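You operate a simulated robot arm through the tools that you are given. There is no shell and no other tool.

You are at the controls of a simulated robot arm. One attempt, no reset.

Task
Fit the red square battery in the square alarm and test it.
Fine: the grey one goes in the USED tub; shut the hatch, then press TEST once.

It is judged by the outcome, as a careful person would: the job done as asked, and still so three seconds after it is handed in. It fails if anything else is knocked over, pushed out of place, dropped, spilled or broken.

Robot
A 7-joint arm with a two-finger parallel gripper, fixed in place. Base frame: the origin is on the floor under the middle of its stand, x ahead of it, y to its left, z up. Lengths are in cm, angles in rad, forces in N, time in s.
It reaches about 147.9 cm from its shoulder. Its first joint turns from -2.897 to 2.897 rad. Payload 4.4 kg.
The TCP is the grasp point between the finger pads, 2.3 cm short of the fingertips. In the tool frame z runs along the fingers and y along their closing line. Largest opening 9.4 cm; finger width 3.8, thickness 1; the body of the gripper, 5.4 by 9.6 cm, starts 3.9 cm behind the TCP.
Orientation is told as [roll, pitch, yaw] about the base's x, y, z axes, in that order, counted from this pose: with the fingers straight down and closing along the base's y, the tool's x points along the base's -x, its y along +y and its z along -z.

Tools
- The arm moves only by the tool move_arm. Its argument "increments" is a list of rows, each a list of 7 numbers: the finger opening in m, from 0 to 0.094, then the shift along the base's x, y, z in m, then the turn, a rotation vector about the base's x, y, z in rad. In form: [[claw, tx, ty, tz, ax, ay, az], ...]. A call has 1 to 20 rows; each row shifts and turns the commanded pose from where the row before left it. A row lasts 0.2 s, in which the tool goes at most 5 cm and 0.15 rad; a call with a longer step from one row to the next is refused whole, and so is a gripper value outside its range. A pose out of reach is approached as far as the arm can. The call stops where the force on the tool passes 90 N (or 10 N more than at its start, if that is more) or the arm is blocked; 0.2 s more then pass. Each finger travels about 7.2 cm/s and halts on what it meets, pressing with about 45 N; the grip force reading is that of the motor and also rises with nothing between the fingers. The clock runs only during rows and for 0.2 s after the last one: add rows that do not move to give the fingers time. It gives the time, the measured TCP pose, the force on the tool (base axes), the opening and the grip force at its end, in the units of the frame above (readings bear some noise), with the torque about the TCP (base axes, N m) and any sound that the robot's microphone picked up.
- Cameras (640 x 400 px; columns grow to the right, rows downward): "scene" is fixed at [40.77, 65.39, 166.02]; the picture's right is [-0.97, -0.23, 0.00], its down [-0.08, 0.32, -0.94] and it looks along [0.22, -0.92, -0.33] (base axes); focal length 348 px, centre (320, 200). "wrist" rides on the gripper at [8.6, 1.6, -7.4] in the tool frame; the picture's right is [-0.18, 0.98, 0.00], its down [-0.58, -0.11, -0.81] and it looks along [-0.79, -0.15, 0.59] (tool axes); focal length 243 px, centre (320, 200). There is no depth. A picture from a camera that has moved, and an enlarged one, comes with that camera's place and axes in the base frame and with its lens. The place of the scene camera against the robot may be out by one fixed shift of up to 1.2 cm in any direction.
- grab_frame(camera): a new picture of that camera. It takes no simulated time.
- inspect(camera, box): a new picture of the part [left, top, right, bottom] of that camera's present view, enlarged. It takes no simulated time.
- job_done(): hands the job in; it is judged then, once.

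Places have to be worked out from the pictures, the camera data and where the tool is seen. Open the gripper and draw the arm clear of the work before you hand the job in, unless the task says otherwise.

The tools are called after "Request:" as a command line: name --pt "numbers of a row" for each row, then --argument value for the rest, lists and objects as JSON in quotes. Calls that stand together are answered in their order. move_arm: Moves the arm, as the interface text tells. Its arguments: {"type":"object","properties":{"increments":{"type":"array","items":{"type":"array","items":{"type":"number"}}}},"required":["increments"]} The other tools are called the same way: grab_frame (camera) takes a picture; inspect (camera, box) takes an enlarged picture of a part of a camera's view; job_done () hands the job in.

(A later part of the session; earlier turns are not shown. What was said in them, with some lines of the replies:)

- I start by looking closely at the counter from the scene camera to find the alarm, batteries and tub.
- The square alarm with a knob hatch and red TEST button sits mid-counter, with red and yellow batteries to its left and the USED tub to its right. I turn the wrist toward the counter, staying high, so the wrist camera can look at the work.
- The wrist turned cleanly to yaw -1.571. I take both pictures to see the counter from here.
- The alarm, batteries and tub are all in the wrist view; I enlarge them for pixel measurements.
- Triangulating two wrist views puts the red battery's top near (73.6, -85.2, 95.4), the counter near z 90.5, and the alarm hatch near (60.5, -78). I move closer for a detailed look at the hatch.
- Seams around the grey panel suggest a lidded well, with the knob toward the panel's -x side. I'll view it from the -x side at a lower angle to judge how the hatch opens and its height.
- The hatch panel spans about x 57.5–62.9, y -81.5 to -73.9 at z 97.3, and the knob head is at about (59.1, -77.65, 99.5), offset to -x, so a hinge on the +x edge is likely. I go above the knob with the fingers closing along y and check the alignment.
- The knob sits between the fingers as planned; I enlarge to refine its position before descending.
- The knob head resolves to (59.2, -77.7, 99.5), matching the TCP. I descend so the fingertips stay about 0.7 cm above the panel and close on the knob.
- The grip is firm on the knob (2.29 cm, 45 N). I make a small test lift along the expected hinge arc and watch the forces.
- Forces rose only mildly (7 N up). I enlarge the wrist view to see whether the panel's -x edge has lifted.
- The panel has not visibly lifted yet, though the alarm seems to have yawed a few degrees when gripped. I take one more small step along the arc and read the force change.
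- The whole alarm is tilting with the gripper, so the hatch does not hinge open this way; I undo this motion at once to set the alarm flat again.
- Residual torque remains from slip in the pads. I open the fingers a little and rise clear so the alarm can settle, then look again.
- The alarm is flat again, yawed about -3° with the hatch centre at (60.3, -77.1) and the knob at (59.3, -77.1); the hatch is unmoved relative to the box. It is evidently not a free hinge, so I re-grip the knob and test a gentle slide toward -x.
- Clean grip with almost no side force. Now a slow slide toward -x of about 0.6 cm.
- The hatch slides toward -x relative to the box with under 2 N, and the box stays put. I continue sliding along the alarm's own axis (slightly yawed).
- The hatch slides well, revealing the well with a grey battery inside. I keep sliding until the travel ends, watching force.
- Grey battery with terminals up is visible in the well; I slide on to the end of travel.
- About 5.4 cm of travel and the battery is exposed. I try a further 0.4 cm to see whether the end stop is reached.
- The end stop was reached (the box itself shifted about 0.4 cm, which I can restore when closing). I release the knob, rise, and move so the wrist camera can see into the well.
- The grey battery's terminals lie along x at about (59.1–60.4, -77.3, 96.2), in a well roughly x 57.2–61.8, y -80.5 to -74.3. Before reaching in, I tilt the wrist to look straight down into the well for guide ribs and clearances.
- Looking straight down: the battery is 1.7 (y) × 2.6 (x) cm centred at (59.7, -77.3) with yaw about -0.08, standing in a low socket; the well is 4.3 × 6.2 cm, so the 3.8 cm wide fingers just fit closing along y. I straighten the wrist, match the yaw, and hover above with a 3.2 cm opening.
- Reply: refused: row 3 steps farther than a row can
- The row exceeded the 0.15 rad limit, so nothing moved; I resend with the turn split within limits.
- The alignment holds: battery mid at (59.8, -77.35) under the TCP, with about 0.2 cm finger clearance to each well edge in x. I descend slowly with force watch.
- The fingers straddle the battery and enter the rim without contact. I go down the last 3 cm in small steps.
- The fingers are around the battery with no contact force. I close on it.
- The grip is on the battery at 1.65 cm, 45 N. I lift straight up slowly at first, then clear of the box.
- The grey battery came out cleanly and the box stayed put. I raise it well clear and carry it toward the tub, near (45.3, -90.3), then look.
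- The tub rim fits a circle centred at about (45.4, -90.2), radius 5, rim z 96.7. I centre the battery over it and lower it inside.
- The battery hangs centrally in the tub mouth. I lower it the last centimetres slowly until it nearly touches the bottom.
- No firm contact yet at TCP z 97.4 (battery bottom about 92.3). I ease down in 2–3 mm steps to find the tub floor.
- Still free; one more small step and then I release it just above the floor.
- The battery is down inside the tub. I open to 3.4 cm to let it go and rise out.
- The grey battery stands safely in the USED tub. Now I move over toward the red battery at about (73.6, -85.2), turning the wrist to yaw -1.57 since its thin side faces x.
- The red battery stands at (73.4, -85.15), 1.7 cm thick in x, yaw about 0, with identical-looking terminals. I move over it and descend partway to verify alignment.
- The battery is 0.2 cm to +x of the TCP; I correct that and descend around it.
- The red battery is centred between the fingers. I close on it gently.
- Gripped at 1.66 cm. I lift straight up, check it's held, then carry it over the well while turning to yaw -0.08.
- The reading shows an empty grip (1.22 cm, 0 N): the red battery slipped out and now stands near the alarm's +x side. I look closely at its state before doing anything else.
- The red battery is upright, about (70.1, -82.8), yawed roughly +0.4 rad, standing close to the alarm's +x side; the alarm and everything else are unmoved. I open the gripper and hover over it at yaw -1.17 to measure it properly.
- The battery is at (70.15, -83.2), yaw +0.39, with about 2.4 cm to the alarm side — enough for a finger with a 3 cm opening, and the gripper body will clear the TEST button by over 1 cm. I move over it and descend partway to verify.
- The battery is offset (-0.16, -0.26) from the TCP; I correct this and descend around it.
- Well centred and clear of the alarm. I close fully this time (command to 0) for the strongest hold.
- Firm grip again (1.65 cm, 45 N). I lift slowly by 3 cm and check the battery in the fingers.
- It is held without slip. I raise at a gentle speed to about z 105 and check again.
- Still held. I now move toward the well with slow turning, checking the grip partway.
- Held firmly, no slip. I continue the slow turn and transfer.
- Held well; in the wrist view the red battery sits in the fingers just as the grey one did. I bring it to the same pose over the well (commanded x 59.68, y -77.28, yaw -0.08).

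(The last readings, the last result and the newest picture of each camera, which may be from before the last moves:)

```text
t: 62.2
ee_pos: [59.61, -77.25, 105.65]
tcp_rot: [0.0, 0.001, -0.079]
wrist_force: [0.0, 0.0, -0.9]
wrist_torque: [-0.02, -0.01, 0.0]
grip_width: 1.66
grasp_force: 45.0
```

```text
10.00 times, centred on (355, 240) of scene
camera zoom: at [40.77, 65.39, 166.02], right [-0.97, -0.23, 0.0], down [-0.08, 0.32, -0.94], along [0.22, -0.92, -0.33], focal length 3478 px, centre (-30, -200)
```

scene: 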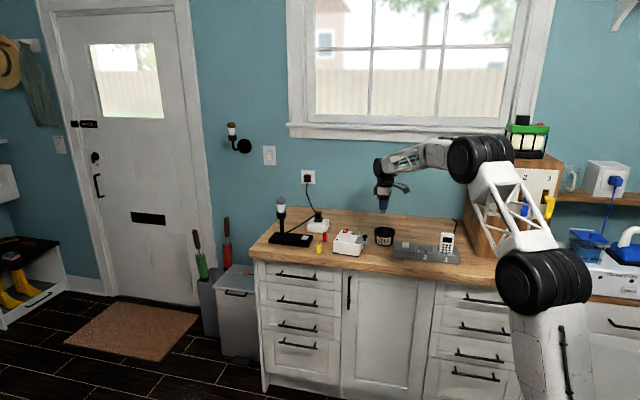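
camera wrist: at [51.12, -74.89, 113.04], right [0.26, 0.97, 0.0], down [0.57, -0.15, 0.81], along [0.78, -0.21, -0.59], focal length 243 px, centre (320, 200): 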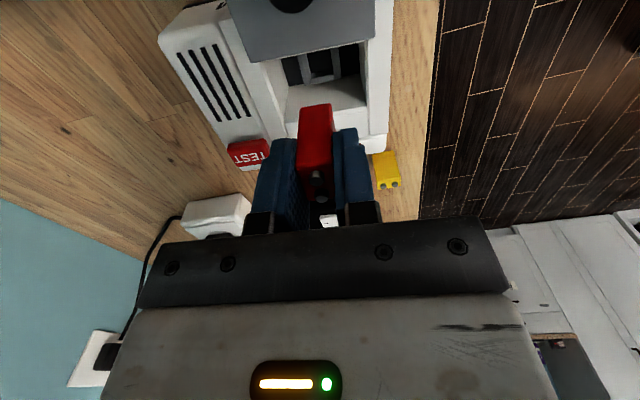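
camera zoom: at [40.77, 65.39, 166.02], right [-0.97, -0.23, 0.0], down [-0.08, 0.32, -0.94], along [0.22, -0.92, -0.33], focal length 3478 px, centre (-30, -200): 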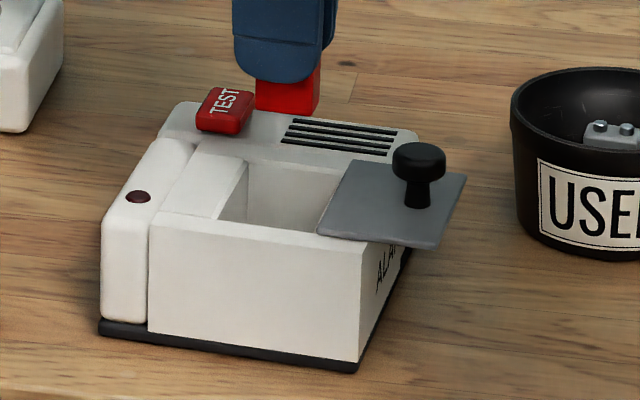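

The socket (two side ribs and an end bar) is visible in the well and the alarm is unmoved. I check the battery's x alignment more finely from the scene camera, whose columns were recorded with the grey battery seated.

Request:
inspect --camera "scene" --box '[338, 218, 366, 242]'

Request:
inspect --camera "wrist" --box '[270, 30, 370, 110]'

Request:
inspect --camera "wrist" --box '[280, 130, 360, 210]'

```text
16.00 times, centred on (352, 230) of scene
camera zoom: at [40.77, 65.39, 166.02], right [-0.97, -0.23, 0.0], down [-0.08, 0.32, -0.94], along [0.22, -0.92, -0.33], focal length 5565 px, centre (-192, -280)
```

zoom: 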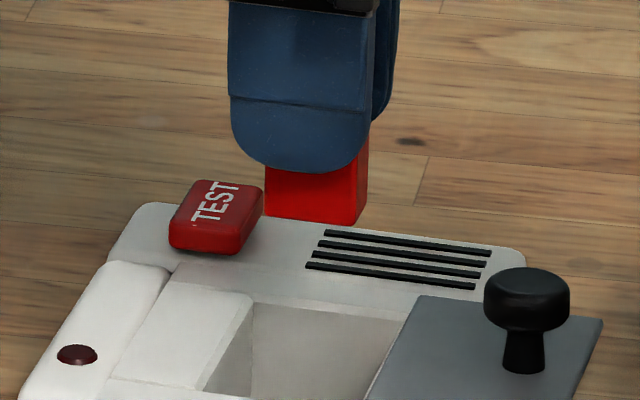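

```text
5.00 times, centred on (320, 70) of wrist
camera zoom: at [51.12, -74.89, 113.04], right [0.26, 0.97, 0.0], down [0.57, -0.15, 0.81], along [0.78, -0.21, -0.59], focal length 1213 px, centre (320, 850)
```

zoom: 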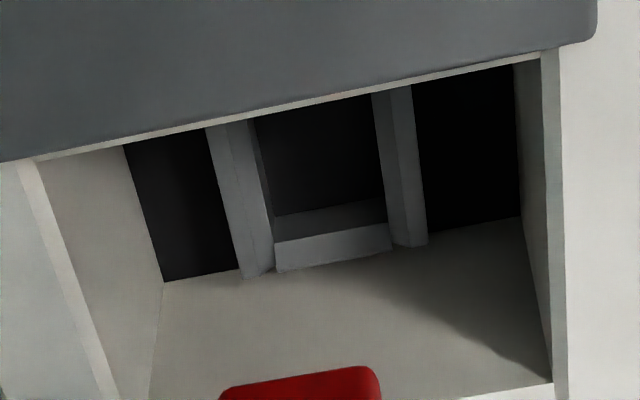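

```text
5.00 times, centred on (320, 170) of wrist
camera zoom: at [51.12, -74.89, 113.04], right [0.26, 0.97, 0.0], down [0.57, -0.15, 0.81], along [0.78, -0.21, -0.59], focal length 1213 px, centre (320, 350)
```

zoom: 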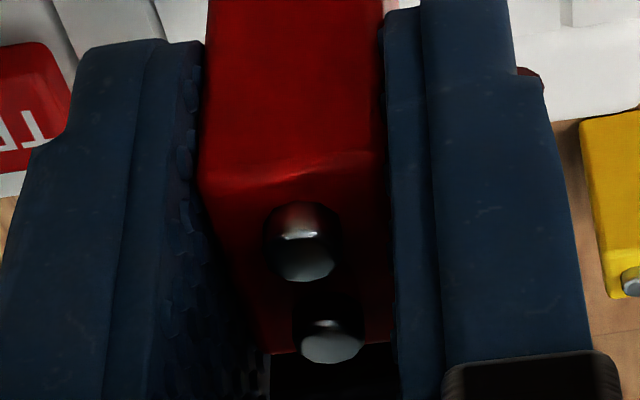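

Measurements put the socket centre at (59.69, -77.31) with about ±0.2 cm slack, and the battery centre near (59.65, -77.27). I nudge slightly and lower until the battery is inside the well but above the ribs.

Request:
move_arm --pt "0.0 0.0005 -0.0005 -0.005 0 0 0" --pt "0.0 0 0 -0.015 0 0 0" --pt "0.0 0 0 -0.015 0 0 0" --pt "0.0 0 0 -0.015 0 0 0" --pt "0.0 0 0 -0.01 0 0 0" --pt "0.0 0 0 0 0 0 0"

Request:
inspect --camera "wrist" --box '[220, 60, 420, 200]'

Request:
inspect --camera "scene" --box '[338, 222, 366, 246]'

```text
t: 63.6
ee_pos: [59.69, -77.33, 99.56]
tcp_rot: [0.0, 0.002, -0.08]
wrist_force: [0.1, 0.3, 0.4]
wrist_torque: [-0.04, 0.01, 0.0]
grip_width: 1.62
grasp_force: 45.1
```

```text
2.86 times, centred on (320, 130) of wrist
camera zoom: at [51.1, -75.01, 107.02], right [0.26, 0.96, 0.0], down [0.57, -0.16, 0.81], along [0.78, -0.21, -0.59], focal length 693 px, centre (320, 400)
```

zoom: 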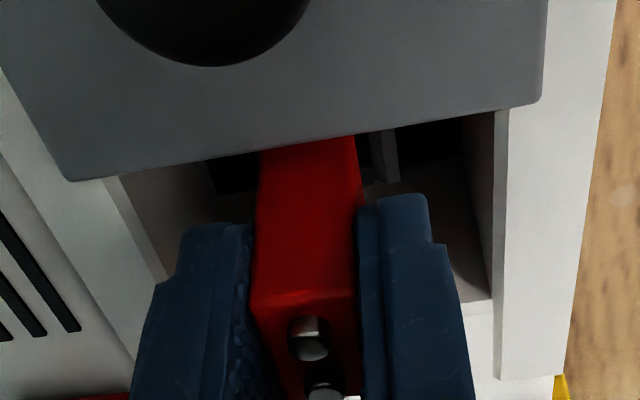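

```text
16.00 times, centred on (352, 234) of scene
camera zoom: at [40.77, 65.39, 166.02], right [-0.97, -0.23, 0.0], down [-0.08, 0.32, -0.94], along [0.22, -0.92, -0.33], focal length 5565 px, centre (-192, -344)
```

zoom: 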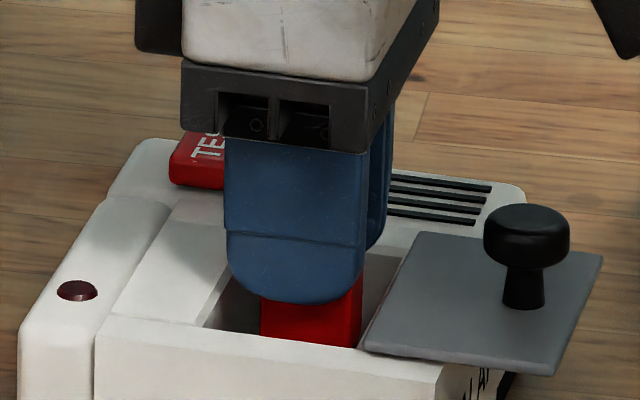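

The battery is centred on the fingers and inside the well. I nudge +0.1 cm in x and lower toward the socket in small steps, watching force.

Request:
move_arm --pt "0.0 0.001 0 -0.004 0 0 0" --pt "0.0 0 0 -0.006 0 0 0" --pt "0.0 0 0 -0.006 0 0 0" --pt "0.0 0 0 -0.004 0 0 0" --pt "0.0 0 0 0 0 0 0"

Request:
inspect --camera "scene" --box '[338, 222, 366, 246]'

```text
t: 64.8
ee_pos: [59.72, -77.39, 97.66]
tcp_rot: [0.0, 0.0, -0.081]
wrist_force: [1.2, -1.2, -1.5]
wrist_torque: [0.02, -0.02, -0.04]
grip_width: 1.67
grasp_force: 45.0
```

```text
16.00 times, centred on (352, 234) of scene
camera zoom: at [40.77, 65.39, 166.02], right [-0.97, -0.23, 0.0], down [-0.08, 0.32, -0.94], along [0.22, -0.92, -0.33], focal length 5565 px, centre (-192, -344)
```

zoom: 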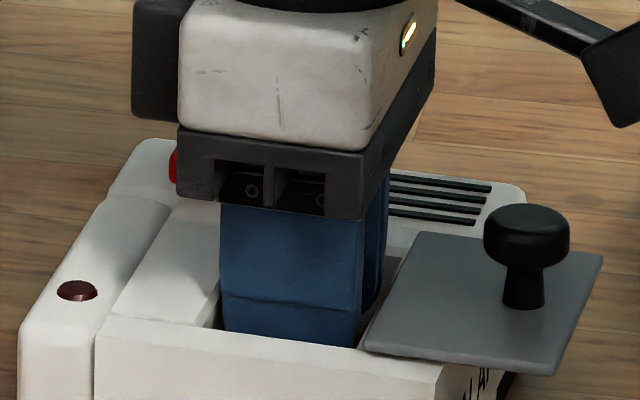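

No contact at z 97.66 (battery bottom about 93.1). I keep lowering in 3 mm steps.

Request:
move_arm --pt "0.0 0 0 -0.003 0 0 0" --pt "0.0 0 0 -0.003 0 0 0" --pt "0.0 0 0 -0.002 0 0 0" --pt "0.0 0 0 0 0 0 0"

```text
t: 65.8
ee_pos: [59.83, -77.38, 96.77]
tcp_rot: [0.0, 0.001, -0.079]
wrist_force: [1.8, -0.6, -1.3]
wrist_torque: [-0.01, -0.07, 0.03]
grip_width: 1.65
grasp_force: 44.6
```

Request:
move_arm --pt "0.0 0 0 -0.002 0 0 0" --pt "0.0 0 0 -0.002 0 0 0" --pt "0.0 0 0 0 0 0 0"

```text
t: 66.6
ee_pos: [59.87, -77.42, 96.47]
tcp_rot: [-0.001, 0.002, -0.082]
wrist_force: [-0.2, -0.2, -0.4]
wrist_torque: [0.0, 0.01, 0.0]
grip_width: 1.64
grasp_force: 45.5
```

At z 96.47 the battery bottom (≈91.9) is already below the rib tops with no force, so it is entering the socket. I continue the last few millimetres.

Request:
move_arm --pt "0.0 0 0 -0.002 0 0 0" --pt "0.0 0 0 -0.002 0 0 0" --pt "0.0 0 0 0 0 0 0"

Request:
inspect --camera "wrist" --box '[220, 80, 420, 220]'

```text
t: 67.4
ee_pos: [59.86, -77.4, 96.01]
tcp_rot: [0.001, -0.002, -0.08]
wrist_force: [3.9, -0.5, 5.1]
wrist_torque: [-0.01, -0.12, 0.0]
grip_width: 1.63
grasp_force: 45.0
```

```text
2.86 times, centred on (320, 150) of wrist
camera zoom: at [51.28, -75.0, 103.44], right [0.26, 0.96, 0.0], down [0.57, -0.15, 0.81], along [0.78, -0.21, -0.59], focal length 693 px, centre (320, 343)
```

zoom: 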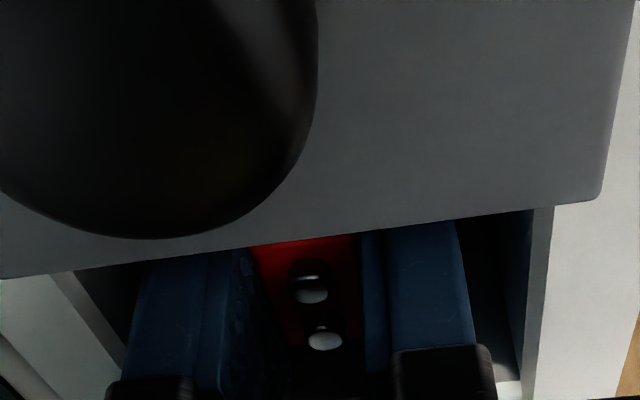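

Contact at z 96.0 (5 N up), which matches the seated height seen with the grey battery (terminal tops at 96.2). I open the fingers to 3 cm to release it.

Request:
move_arm --pt "0.018 0 0 0 0 0 0" --pt "0.022 0 0 0 0 0 0" --pt "0.026 0 0 0 0 0 0" --pt "0.03 0 0 0 0 0 0" --pt "0.03 0 0 0 0 0 0"

Request:
inspect --camera "wrist" --box '[220, 80, 420, 220]'

```text
t: 68.6
ee_pos: [59.83, -77.37, 95.93]
tcp_rot: [-0.001, 0.0, -0.081]
wrist_force: [-0.1, -0.2, -0.3]
wrist_torque: [0.0, 0.0, 0.0]
grip_width: 3.0
grasp_force: 0.0
```

```text
2.86 times, centred on (320, 150) of wrist
camera zoom: at [51.26, -74.99, 103.38], right [0.26, 0.96, 0.0], down [0.57, -0.16, 0.81], along [0.78, -0.21, -0.59], focal length 693 px, centre (320, 343)
```

zoom: 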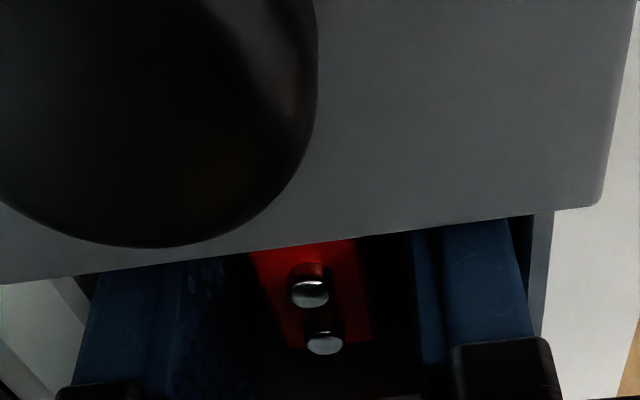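

The battery is released and standing in the socket. I rise straight up slowly and look into the well.

Request:
move_arm --pt "0.03 0 0 0.01 0 0 0" --pt "0.03 0 0 0.015 0 0 0" --pt "0.03 0 0 0.02 0 0 0" --pt "0.03 0 0 0.03 0 0 0" --pt "0.03 0 0 0.03 0 0 0" --pt "0.03 0 0 0.02 0 0 0"

Request:
inspect --camera "wrist" --box '[220, 0, 420, 140]'

Request:
inspect --camera "scene" --box '[330, 220, 380, 260]'

```text
t: 70.0
ee_pos: [59.8, -77.47, 108.37]
tcp_rot: [-0.002, 0.001, -0.081]
wrist_force: [-1.2, 0.1, -1.1]
wrist_torque: [0.0, -0.02, 0.0]
grip_width: 3.02
grasp_force: 0.0
```

```text
2.86 times, centred on (320, 70) of wrist
camera zoom: at [51.17, -75.06, 115.76], right [0.26, 0.96, 0.0], down [0.57, -0.16, 0.81], along [0.78, -0.21, -0.59], focal length 693 px, centre (320, 571)
```

zoom: 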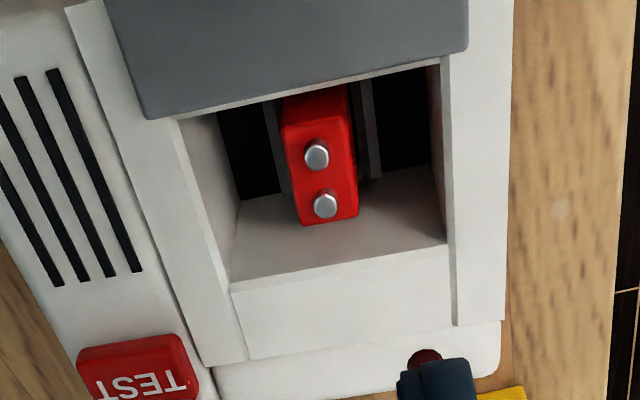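

```text
10.00 times, centred on (355, 240) of scene
camera zoom: at [40.77, 65.39, 166.02], right [-0.97, -0.23, 0.0], down [-0.08, 0.32, -0.94], along [0.22, -0.92, -0.33], focal length 3478 px, centre (-30, -200)
```

zoom: 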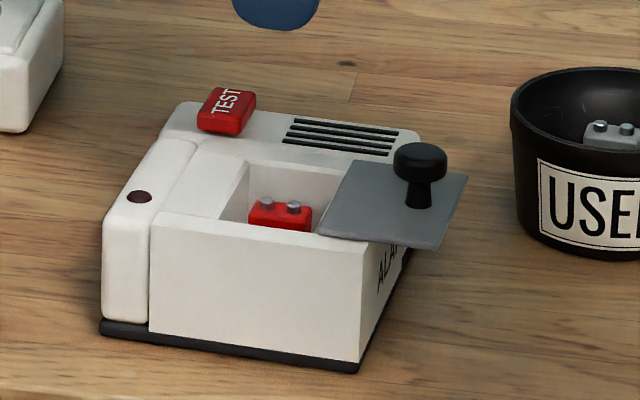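

The red battery sits in the socket with its terminals exactly where the grey one's were. Now I go back over the knob, expected near (53.4, -76.8), and check alignment.

Request:
move_arm --pt "0.04 -0.02 0.002 0 0 0 0" --pt "0.05 -0.024 0.002 0 0 0 0" --pt "0.05 -0.02 0.001 0 0 0 0" --pt "0.05 0 0 0 0 0 0"

Request:
inspect --camera "wrist" --box '[220, 0, 420, 140]'

```text
t: 71.0
ee_pos: [53.42, -77.05, 108.37]
tcp_rot: [-0.001, -0.001, -0.079]
wrist_force: [-0.3, 0.1, -1.0]
wrist_torque: [0.02, -0.02, 0.0]
grip_width: 5.0
grasp_force: 0.0
```

```text
2.86 times, centred on (320, 70) of wrist
camera zoom: at [44.76, -74.61, 115.82], right [0.26, 0.96, 0.0], down [0.57, -0.16, 0.81], along [0.78, -0.21, -0.59], focal length 693 px, centre (320, 571)
```

zoom: 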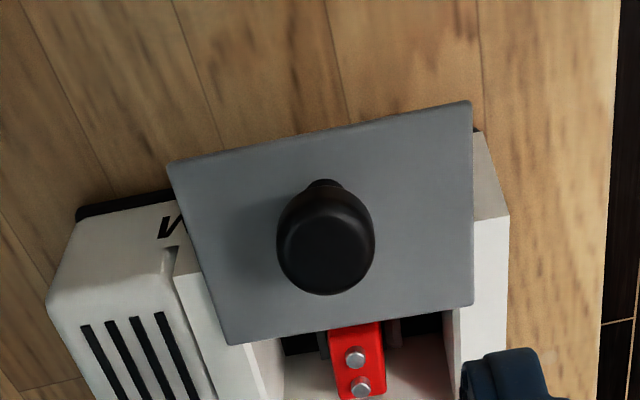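

The knob is at (53.36, -76.77); I shift (+0.15, +0.12), descend and grip it.

Request:
move_arm --pt "0.045 0.0015 0.0012 -0.03 0 0 0" --pt "0.045 0 0 -0.03 0 0 0" --pt "0.045 0 0 -0.02 0 0 0" --pt "0.045 0 0 0 0 0 0" --pt "0.035 0 0 0 0 0 0" --pt "0.028 0 0 0 0 0 0" --pt "0.02 0 0 0 0 0 0" --pt "0.018 0 0 0 0 0 0"

Request:
inspect --camera "scene" --box '[330, 220, 380, 260]'

```text
t: 72.8
ee_pos: [53.55, -76.91, 100.51]
tcp_rot: [0.001, -0.001, -0.082]
wrist_force: [0.1, 0.1, -0.3]
wrist_torque: [-0.04, 0.03, 0.02]
grip_width: 2.3
grasp_force: 44.8
```

```text
10.00 times, centred on (355, 240) of scene
camera zoom: at [40.77, 65.39, 166.02], right [-0.97, -0.23, 0.0], down [-0.08, 0.32, -0.94], along [0.22, -0.92, -0.33], focal length 3478 px, centre (-30, -200)
```

zoom: 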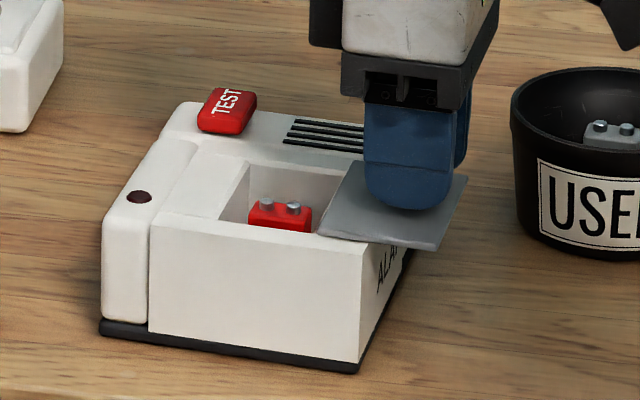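

Knob gripped cleanly (2.3 cm). I slide it shut along the alarm's axis, 4.4 cm first.

Request:
move_arm --pt "0.018 0.004 -0.0003 0 0 0 0" --pt "0.018 0.004 -0.0003 0 0 0 0" --pt "0.018 0.004 -0.0003 0 0 0 0" --pt "0.018 0.004 -0.0003 0 0 0 0" --pt "0.018 0.004 -0.0003 0 0 0 0" --pt "0.018 0.004 -0.0003 0 0 0 0" --pt "0.018 0.004 -0.0003 0 0 0 0" --pt "0.018 0.004 -0.0004 0 0 0 0" --pt "0.018 0.004 -0.0004 0 0 0 0" --pt "0.018 0.004 -0.0004 0 0 0 0" --pt "0.018 0.004 -0.0004 0 0 0 0" --pt "0.018 0 0 0 0 0 0"

Request:
inspect --camera "scene" --box '[330, 220, 380, 260]'

```text
t: 75.4
ee_pos: [57.95, -77.22, 100.61]
tcp_rot: [0.0, 0.0, -0.081]
wrist_force: [0.0, -0.5, 6.3]
wrist_torque: [-0.01, 0.01, 0.05]
grip_width: 2.27
grasp_force: 45.1
```

```text
10.00 times, centred on (355, 240) of scene
camera zoom: at [40.77, 65.39, 166.02], right [-0.97, -0.23, 0.0], down [-0.08, 0.32, -0.94], along [0.22, -0.92, -0.33], focal length 3478 px, centre (-30, -200)
```

zoom: 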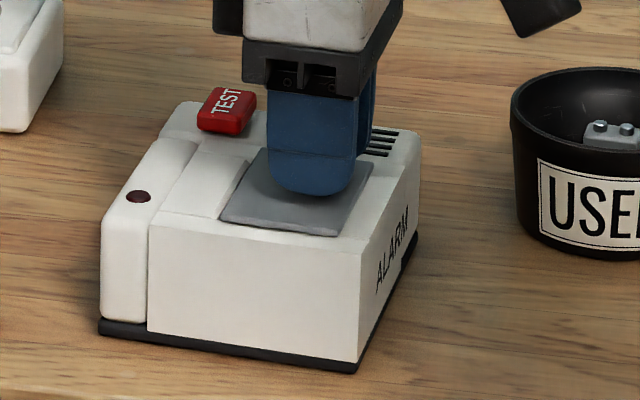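

The hatch moved smoothly and the box stayed. I push the remaining distance in small steps to the closed stop.

Request:
move_arm --pt "0.018 0.003 -0.0002 0 0 0 0" --pt "0.018 0.003 -0.0002 0 0 0 0" --pt "0.018 0.002 -0.0002 0 0 0 0" --pt "0.018 0 0 0 0 0 0"

Request:
inspect --camera "scene" --box '[330, 220, 380, 260]'

Request:
inspect --camera "wrist" --box '[200, 60, 440, 220]'

```text
t: 76.4
ee_pos: [58.82, -77.33, 100.45]
tcp_rot: [-0.001, 0.0, -0.08]
wrist_force: [-0.6, -8.6, 13.0]
wrist_torque: [-0.13, -0.06, 0.03]
grip_width: 2.25
grasp_force: 44.8
```

```text
10.00 times, centred on (355, 240) of scene
camera zoom: at [40.77, 65.39, 166.02], right [-0.97, -0.23, 0.0], down [-0.08, 0.32, -0.94], along [0.22, -0.92, -0.33], focal length 3478 px, centre (-30, -200)
```

zoom: 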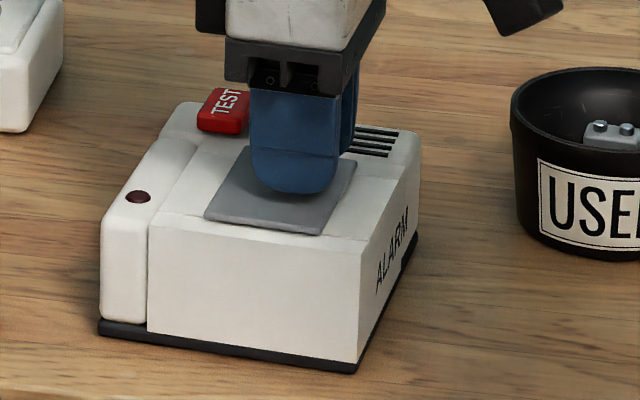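

```text
2.50 times, centred on (320, 140) of wrist
camera zoom: at [50.13, -74.84, 107.92], right [0.26, 0.96, 0.0], down [0.57, -0.15, 0.81], along [0.78, -0.21, -0.59], focal length 606 px, centre (320, 350)
```

zoom: 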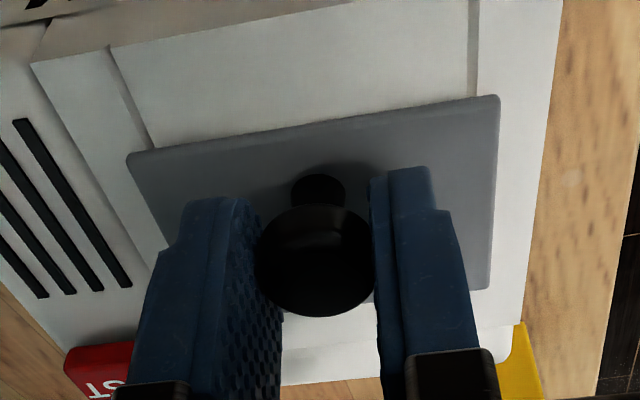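

The strip beyond the hatch matches the original closed view to within about 1 mm. I relieve the sideways and vertical load slightly and nudge 0.3 cm further to make sure it is fully home.

Request:
move_arm --pt "0.018 0.0015 -0.001 0.0005 0 0 0" --pt "0.018 0.0015 -0.001 0.0005 0 0 0" --pt "0.018 0 0 0 0 0 0"

Request:
inspect --camera "scene" --box '[330, 220, 380, 260]'

```text
t: 77.2
ee_pos: [59.08, -77.35, 100.47]
tcp_rot: [0.001, 0.001, -0.081]
wrist_force: [-4.0, 5.3, 8.1]
wrist_torque: [0.08, 0.15, -0.02]
grip_width: 2.29
grasp_force: 44.6
```

```text
10.00 times, centred on (355, 240) of scene
camera zoom: at [40.77, 65.39, 166.02], right [-0.97, -0.23, 0.0], down [-0.08, 0.32, -0.94], along [0.22, -0.92, -0.33], focal length 3478 px, centre (-30, -200)
```

zoom: 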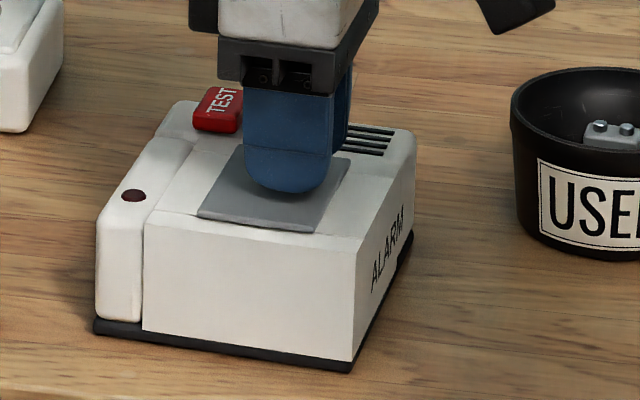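

The box itself began to move back toward its original spot (LED and hatch shift together, with the same spacing as originally closed), so the hatch is fully shut. I release the knob and rise.

Request:
move_arm --pt "0.028 0 0 0 0 0 0" --pt "0.04 0 0 0 0 0 0" --pt "0.045 0 0 0 0 0 0" --pt "0.045 0 0 0.02 0 0 0" --pt "0.045 0 0 0.03 0 0 0" --pt "0.045 0 0 0.03 0 0 0"

Request:
inspect --camera "wrist" --box '[200, 0, 440, 160]'

Request:
inspect --camera "scene" --box '[330, 220, 380, 260]'

```text
t: 78.6
ee_pos: [58.71, -77.4, 108.53]
tcp_rot: [-0.001, 0.0, -0.08]
wrist_force: [-0.4, 0.6, -1.1]
wrist_torque: [0.0, -0.02, 0.01]
grip_width: 4.5
grasp_force: 0.1
```

```text
2.50 times, centred on (320, 80) of wrist
camera zoom: at [50.27, -75.09, 115.92], right [0.26, 0.96, 0.0], down [0.57, -0.16, 0.81], along [0.78, -0.21, -0.59], focal length 606 px, centre (320, 500)
```

zoom: 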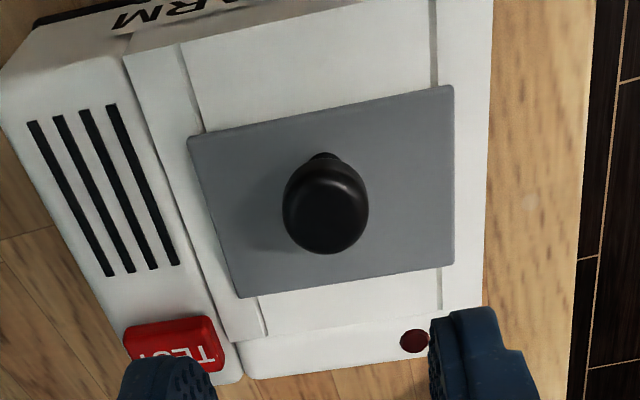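

```text
10.00 times, centred on (355, 240) of scene
camera zoom: at [40.77, 65.39, 166.02], right [-0.97, -0.23, 0.0], down [-0.08, 0.32, -0.94], along [0.22, -0.92, -0.33], focal length 3478 px, centre (-30, -200)
```

zoom: 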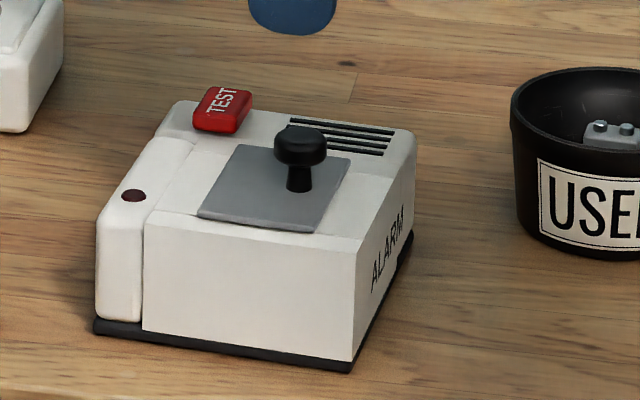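

The hatch is fully shut. Now I close the fingers and move toward the TEST button (about (63.7, -84.1)) to measure it from above.

Request:
move_arm --pt "0.03 0.01 -0.02 0.01 0 0 0" --pt "0.015 0.015 -0.025 0 0 0 0" --pt "0.0 0.02 -0.022 0 0 0 0" --pt "0.0 0 0 0 0 0 0" --pt "0.0 0 0 0 0 0 0"

Request:
inspect --camera "wrist" --box '[220, 20, 420, 160]'

Request:
inspect --camera "scene" --box '[330, 212, 380, 252]'

```text
t: 79.8
ee_pos: [63.36, -84.16, 109.41]
tcp_rot: [0.0, 0.001, -0.083]
wrist_force: [-1.0, -0.2, -0.6]
wrist_torque: [-0.01, 0.01, -0.03]
grip_width: 0.0
grasp_force: 42.0
```

```text
2.86 times, centred on (320, 90) of wrist
camera zoom: at [54.76, -81.73, 116.9], right [0.26, 0.96, 0.0], down [0.57, -0.16, 0.81], along [0.78, -0.21, -0.59], focal length 693 px, centre (320, 514)
```

zoom: 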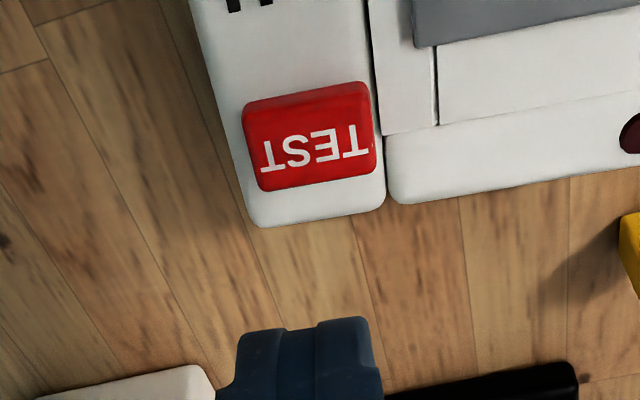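

```text
10.00 times, centred on (355, 232) of scene
camera zoom: at [40.77, 65.39, 166.02], right [-0.97, -0.23, 0.0], down [-0.08, 0.32, -0.94], along [0.22, -0.92, -0.33], focal length 3478 px, centre (-30, -120)
```

zoom: 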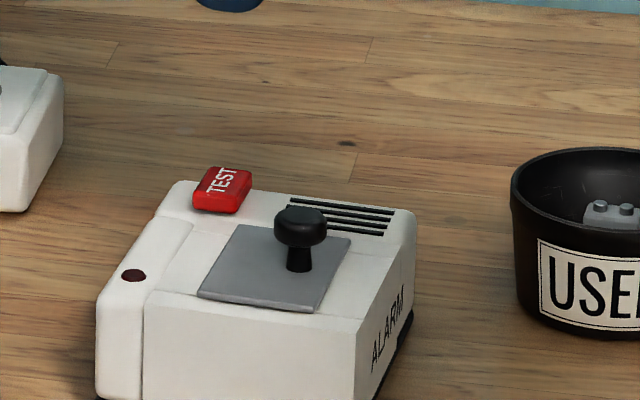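

TEST's top centre is at (63.5, -84.3), z about 98. I shift (+0.28, -0.25) and bring the closed fingertips to just above it.

Request:
move_arm --pt "0.0 0.0028 -0.0025 -0.01 0 0 0" --pt "0.0 0 0 -0.025 0 0 0" --pt "0.0 0 0 -0.025 0 0 0" --pt "0.0 0 0 -0.015 0 0 0" --pt "0.0 0 0 0 0 0 0"

Request:
inspect --camera "wrist" --box '[220, 80, 420, 220]'

Request:
inspect --camera "scene" --box '[330, 218, 370, 248]'

```text
t: 81.0
ee_pos: [63.86, -84.3, 101.95]
tcp_rot: [-0.001, 0.0, -0.08]
wrist_force: [-0.4, 0.6, 0.1]
wrist_torque: [-0.03, -0.01, -0.01]
grip_width: 0.0
grasp_force: 42.3
```

```text
2.86 times, centred on (320, 150) of wrist
camera zoom: at [55.26, -81.95, 109.37], right [0.26, 0.96, 0.0], down [0.57, -0.15, 0.81], along [0.78, -0.21, -0.59], focal length 693 px, centre (320, 343)
```

zoom: 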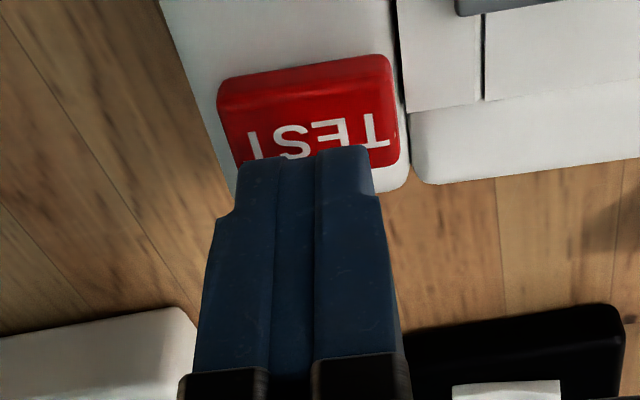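

```text
13.33 times, centred on (350, 233) of scene
camera zoom: at [40.77, 65.39, 166.02], right [-0.97, -0.23, 0.0], down [-0.08, 0.32, -0.94], along [0.22, -0.92, -0.33], focal length 4638 px, centre (-80, -240)
```

zoom: 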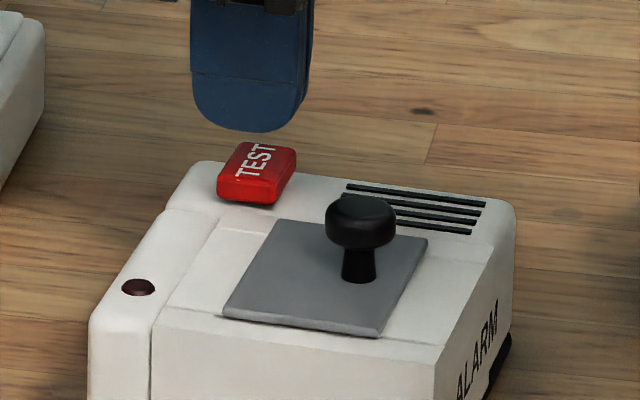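

The tip is about 0.3 cm to +x of the button's middle; I centre it and lower to just above the button.

Request:
move_arm --pt "0.0 -0.0028 0 0 0 0 0" --pt "0.0 0 0 -0.005 0 0 0" --pt "0.0 0 0 -0.004 0 0 0" --pt "0.0 0 0 0 0 0 0"

Request:
inspect --camera "scene" --box '[330, 218, 370, 248]'

```text
t: 82.0
ee_pos: [63.63, -84.43, 101.22]
tcp_rot: [0.0, 0.0, -0.08]
wrist_force: [-0.5, 0.7, 0.9]
wrist_torque: [0.0, -0.04, -0.05]
grip_width: 0.0
grasp_force: 42.7
```

```text
13.33 times, centred on (350, 233) of scene
camera zoom: at [40.77, 65.39, 166.02], right [-0.97, -0.23, 0.0], down [-0.08, 0.32, -0.94], along [0.22, -0.92, -0.33], focal length 4638 px, centre (-80, -240)
```

zoom: 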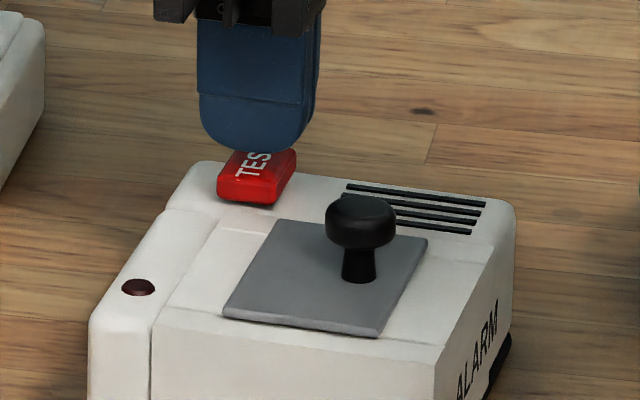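

Centred over the button, not yet touching. I press down in one continuous slow motion of small steps, checking for contact.

Request:
move_arm --pt "0.0 0 0 -0.002 0 0 0" --pt "0.0 0 0 -0.002 0 0 0" --pt "0.0 0 0 -0.002 0 0 0" --pt "0.0 0 0 0 0 0 0"

```text
t: 83.0
ee_pos: [63.59, -84.41, 100.62]
tcp_rot: [0.0, 0.002, -0.08]
wrist_force: [-0.4, 0.6, -0.1]
wrist_torque: [-0.01, -0.01, -0.03]
grip_width: 0.03
grasp_force: 42.6
```

Request:
move_arm --pt "0.0 0 0 -0.0015 0 0 0" --pt "0.0 0 0 -0.0015 0 0 0" --pt "0.0 0 0 0 0 0 0"

```text
t: 83.8
ee_pos: [63.61, -84.4, 100.39]
tcp_rot: [0.001, 0.001, -0.081]
wrist_force: [-0.7, -1.6, 0.7]
wrist_torque: [0.01, -0.02, 0.0]
grip_width: 0.01
grasp_force: 42.0
```

No contact force yet at z 100.4 (tips 98.1). I continue in small steps.

Request:
move_arm --pt "0.0 0 0 -0.0015 0 0 0" --pt "0.0 0 0 -0.0015 0 0 0" --pt "0.0 0 0 0 0 0 0"

Request:
inspect --camera "scene" --box '[330, 218, 370, 248]'

```text
t: 84.6
ee_pos: [63.69, -84.47, 100.0]
tcp_rot: [0.0, 0.0, -0.081]
wrist_force: [-2.0, -1.1, 3.7]
wrist_torque: [-0.01, 0.02, -0.02]
grip_width: 0.0
grasp_force: 42.6
heard: click
```

```text
13.33 times, centred on (350, 233) of scene
camera zoom: at [40.77, 65.39, 166.02], right [-0.97, -0.23, 0.0], down [-0.08, 0.32, -0.94], along [0.22, -0.92, -0.33], focal length 4638 px, centre (-80, -240)
```

zoom: 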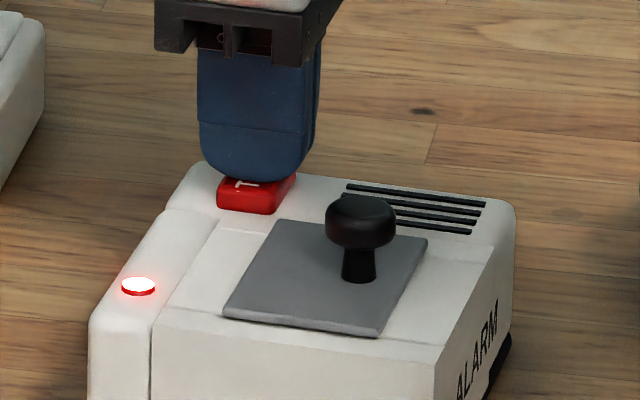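

A click was heard and the alarm's LED lit up — TEST has been pressed once. I rise straight off in one go and draw the arm clear.

Request:
move_arm --pt "0.0 0 0 0.015 0 0 0" --pt "0.0 0 0 0.03 0 0 0" --pt "0.0 0 0 0.04 0 0 0" --pt "0.0 0 0 0.04 0 0 0" --pt "0.02 0 0.02 0.03 0 0 0" --pt "0.05 0 0.04 0.02 0 0 0" --pt "0.08 0 0.045 0.01 0 0 0" --pt "0.08 0 0.045 0 0 0 0" --pt "0.08 0 0.045 0 0 0 0" --pt "0.08 0 0.045 0 0 0 0" --pt "0.08 0 0 0 0 0 0"

Request:
grab_frame --camera "scene"

Request:
inspect --camera "scene" --box '[260, 190, 400, 278]'

Request:
inspect --camera "scene" --box '[330, 218, 380, 258]'

```text
t: 87.0
ee_pos: [63.72, -60.49, 118.25]
tcp_rot: [0.0, 0.0, -0.081]
wrist_force: [0.2, -0.3, -0.4]
wrist_torque: [0.03, -0.01, 0.0]
grip_width: 7.97
grasp_force: 0.1
```

```text
taken
```

scene: 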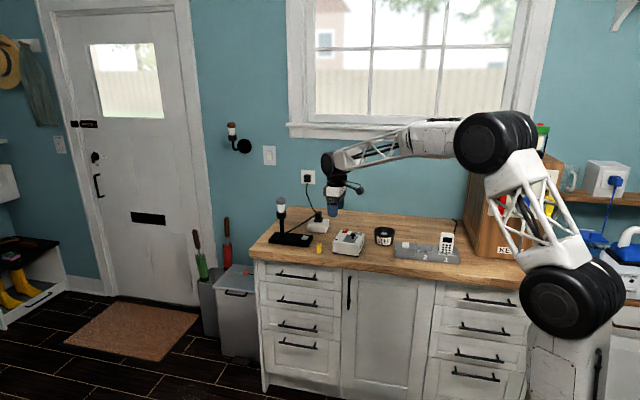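

```text
4.55 times, centred on (330, 234) of scene
camera zoom: at [40.77, 65.39, 166.02], right [-0.97, -0.23, 0.0], down [-0.08, 0.32, -0.94], along [0.22, -0.92, -0.33], focal length 1581 px, centre (274, 46)
```

zoom: 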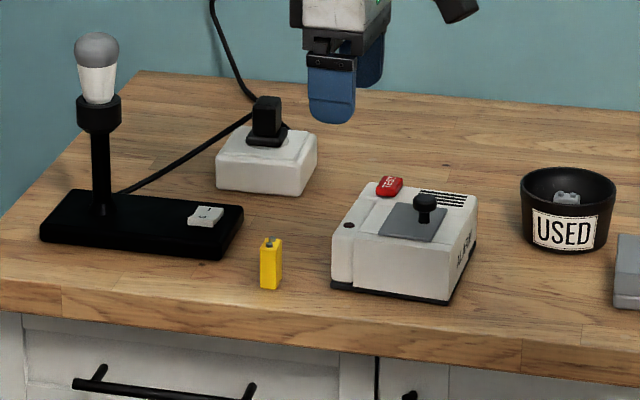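

```text
10.00 times, centred on (355, 238) of scene
camera zoom: at [40.77, 65.39, 166.02], right [-0.97, -0.23, 0.0], down [-0.08, 0.32, -0.94], along [0.22, -0.92, -0.33], focal length 3478 px, centre (-30, -180)
```

zoom: 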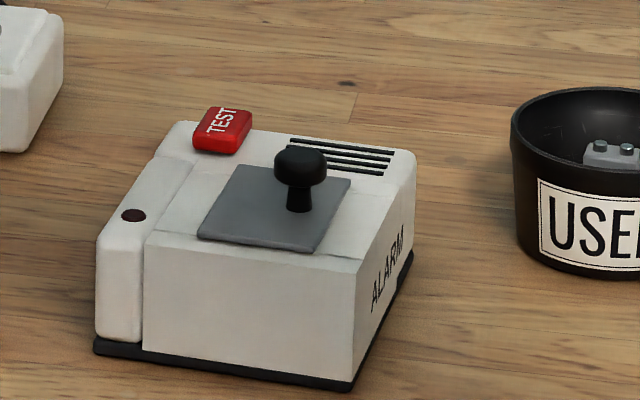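

All is in order: grey battery in the USED tub, red battery fitted and hatch shut, TEST pressed once (click heard and LED lit while pressed), yellow battery and everything else untouched, gripper open and clear. I hand the job in.

Request:
job_done

```text
The job is handed in.
```

The red battery is fitted in the square alarm, the hatch is shut, and TEST was pressed once. There was a click and the alarm's LED lit while the button was down. The grey battery is standing in the USED tub.

Two things did not go cleanly:
- **Red battery dropped once:** it slipped out of the gripper while being carried, fell onto the counter beside the alarm and landed upright. I picked it up again and seated it at the same height as the grey one had been.
- **Alarm shifted slightly:** it is light and moved while I worked out that the hatch slides. It now sits about 0.5 cm from where it started, turned roughly 5°. I left it there.

In the final picture the yellow battery, lamp, plug, tub and dock all look undisturbed, and the arm is open and clear of the work.
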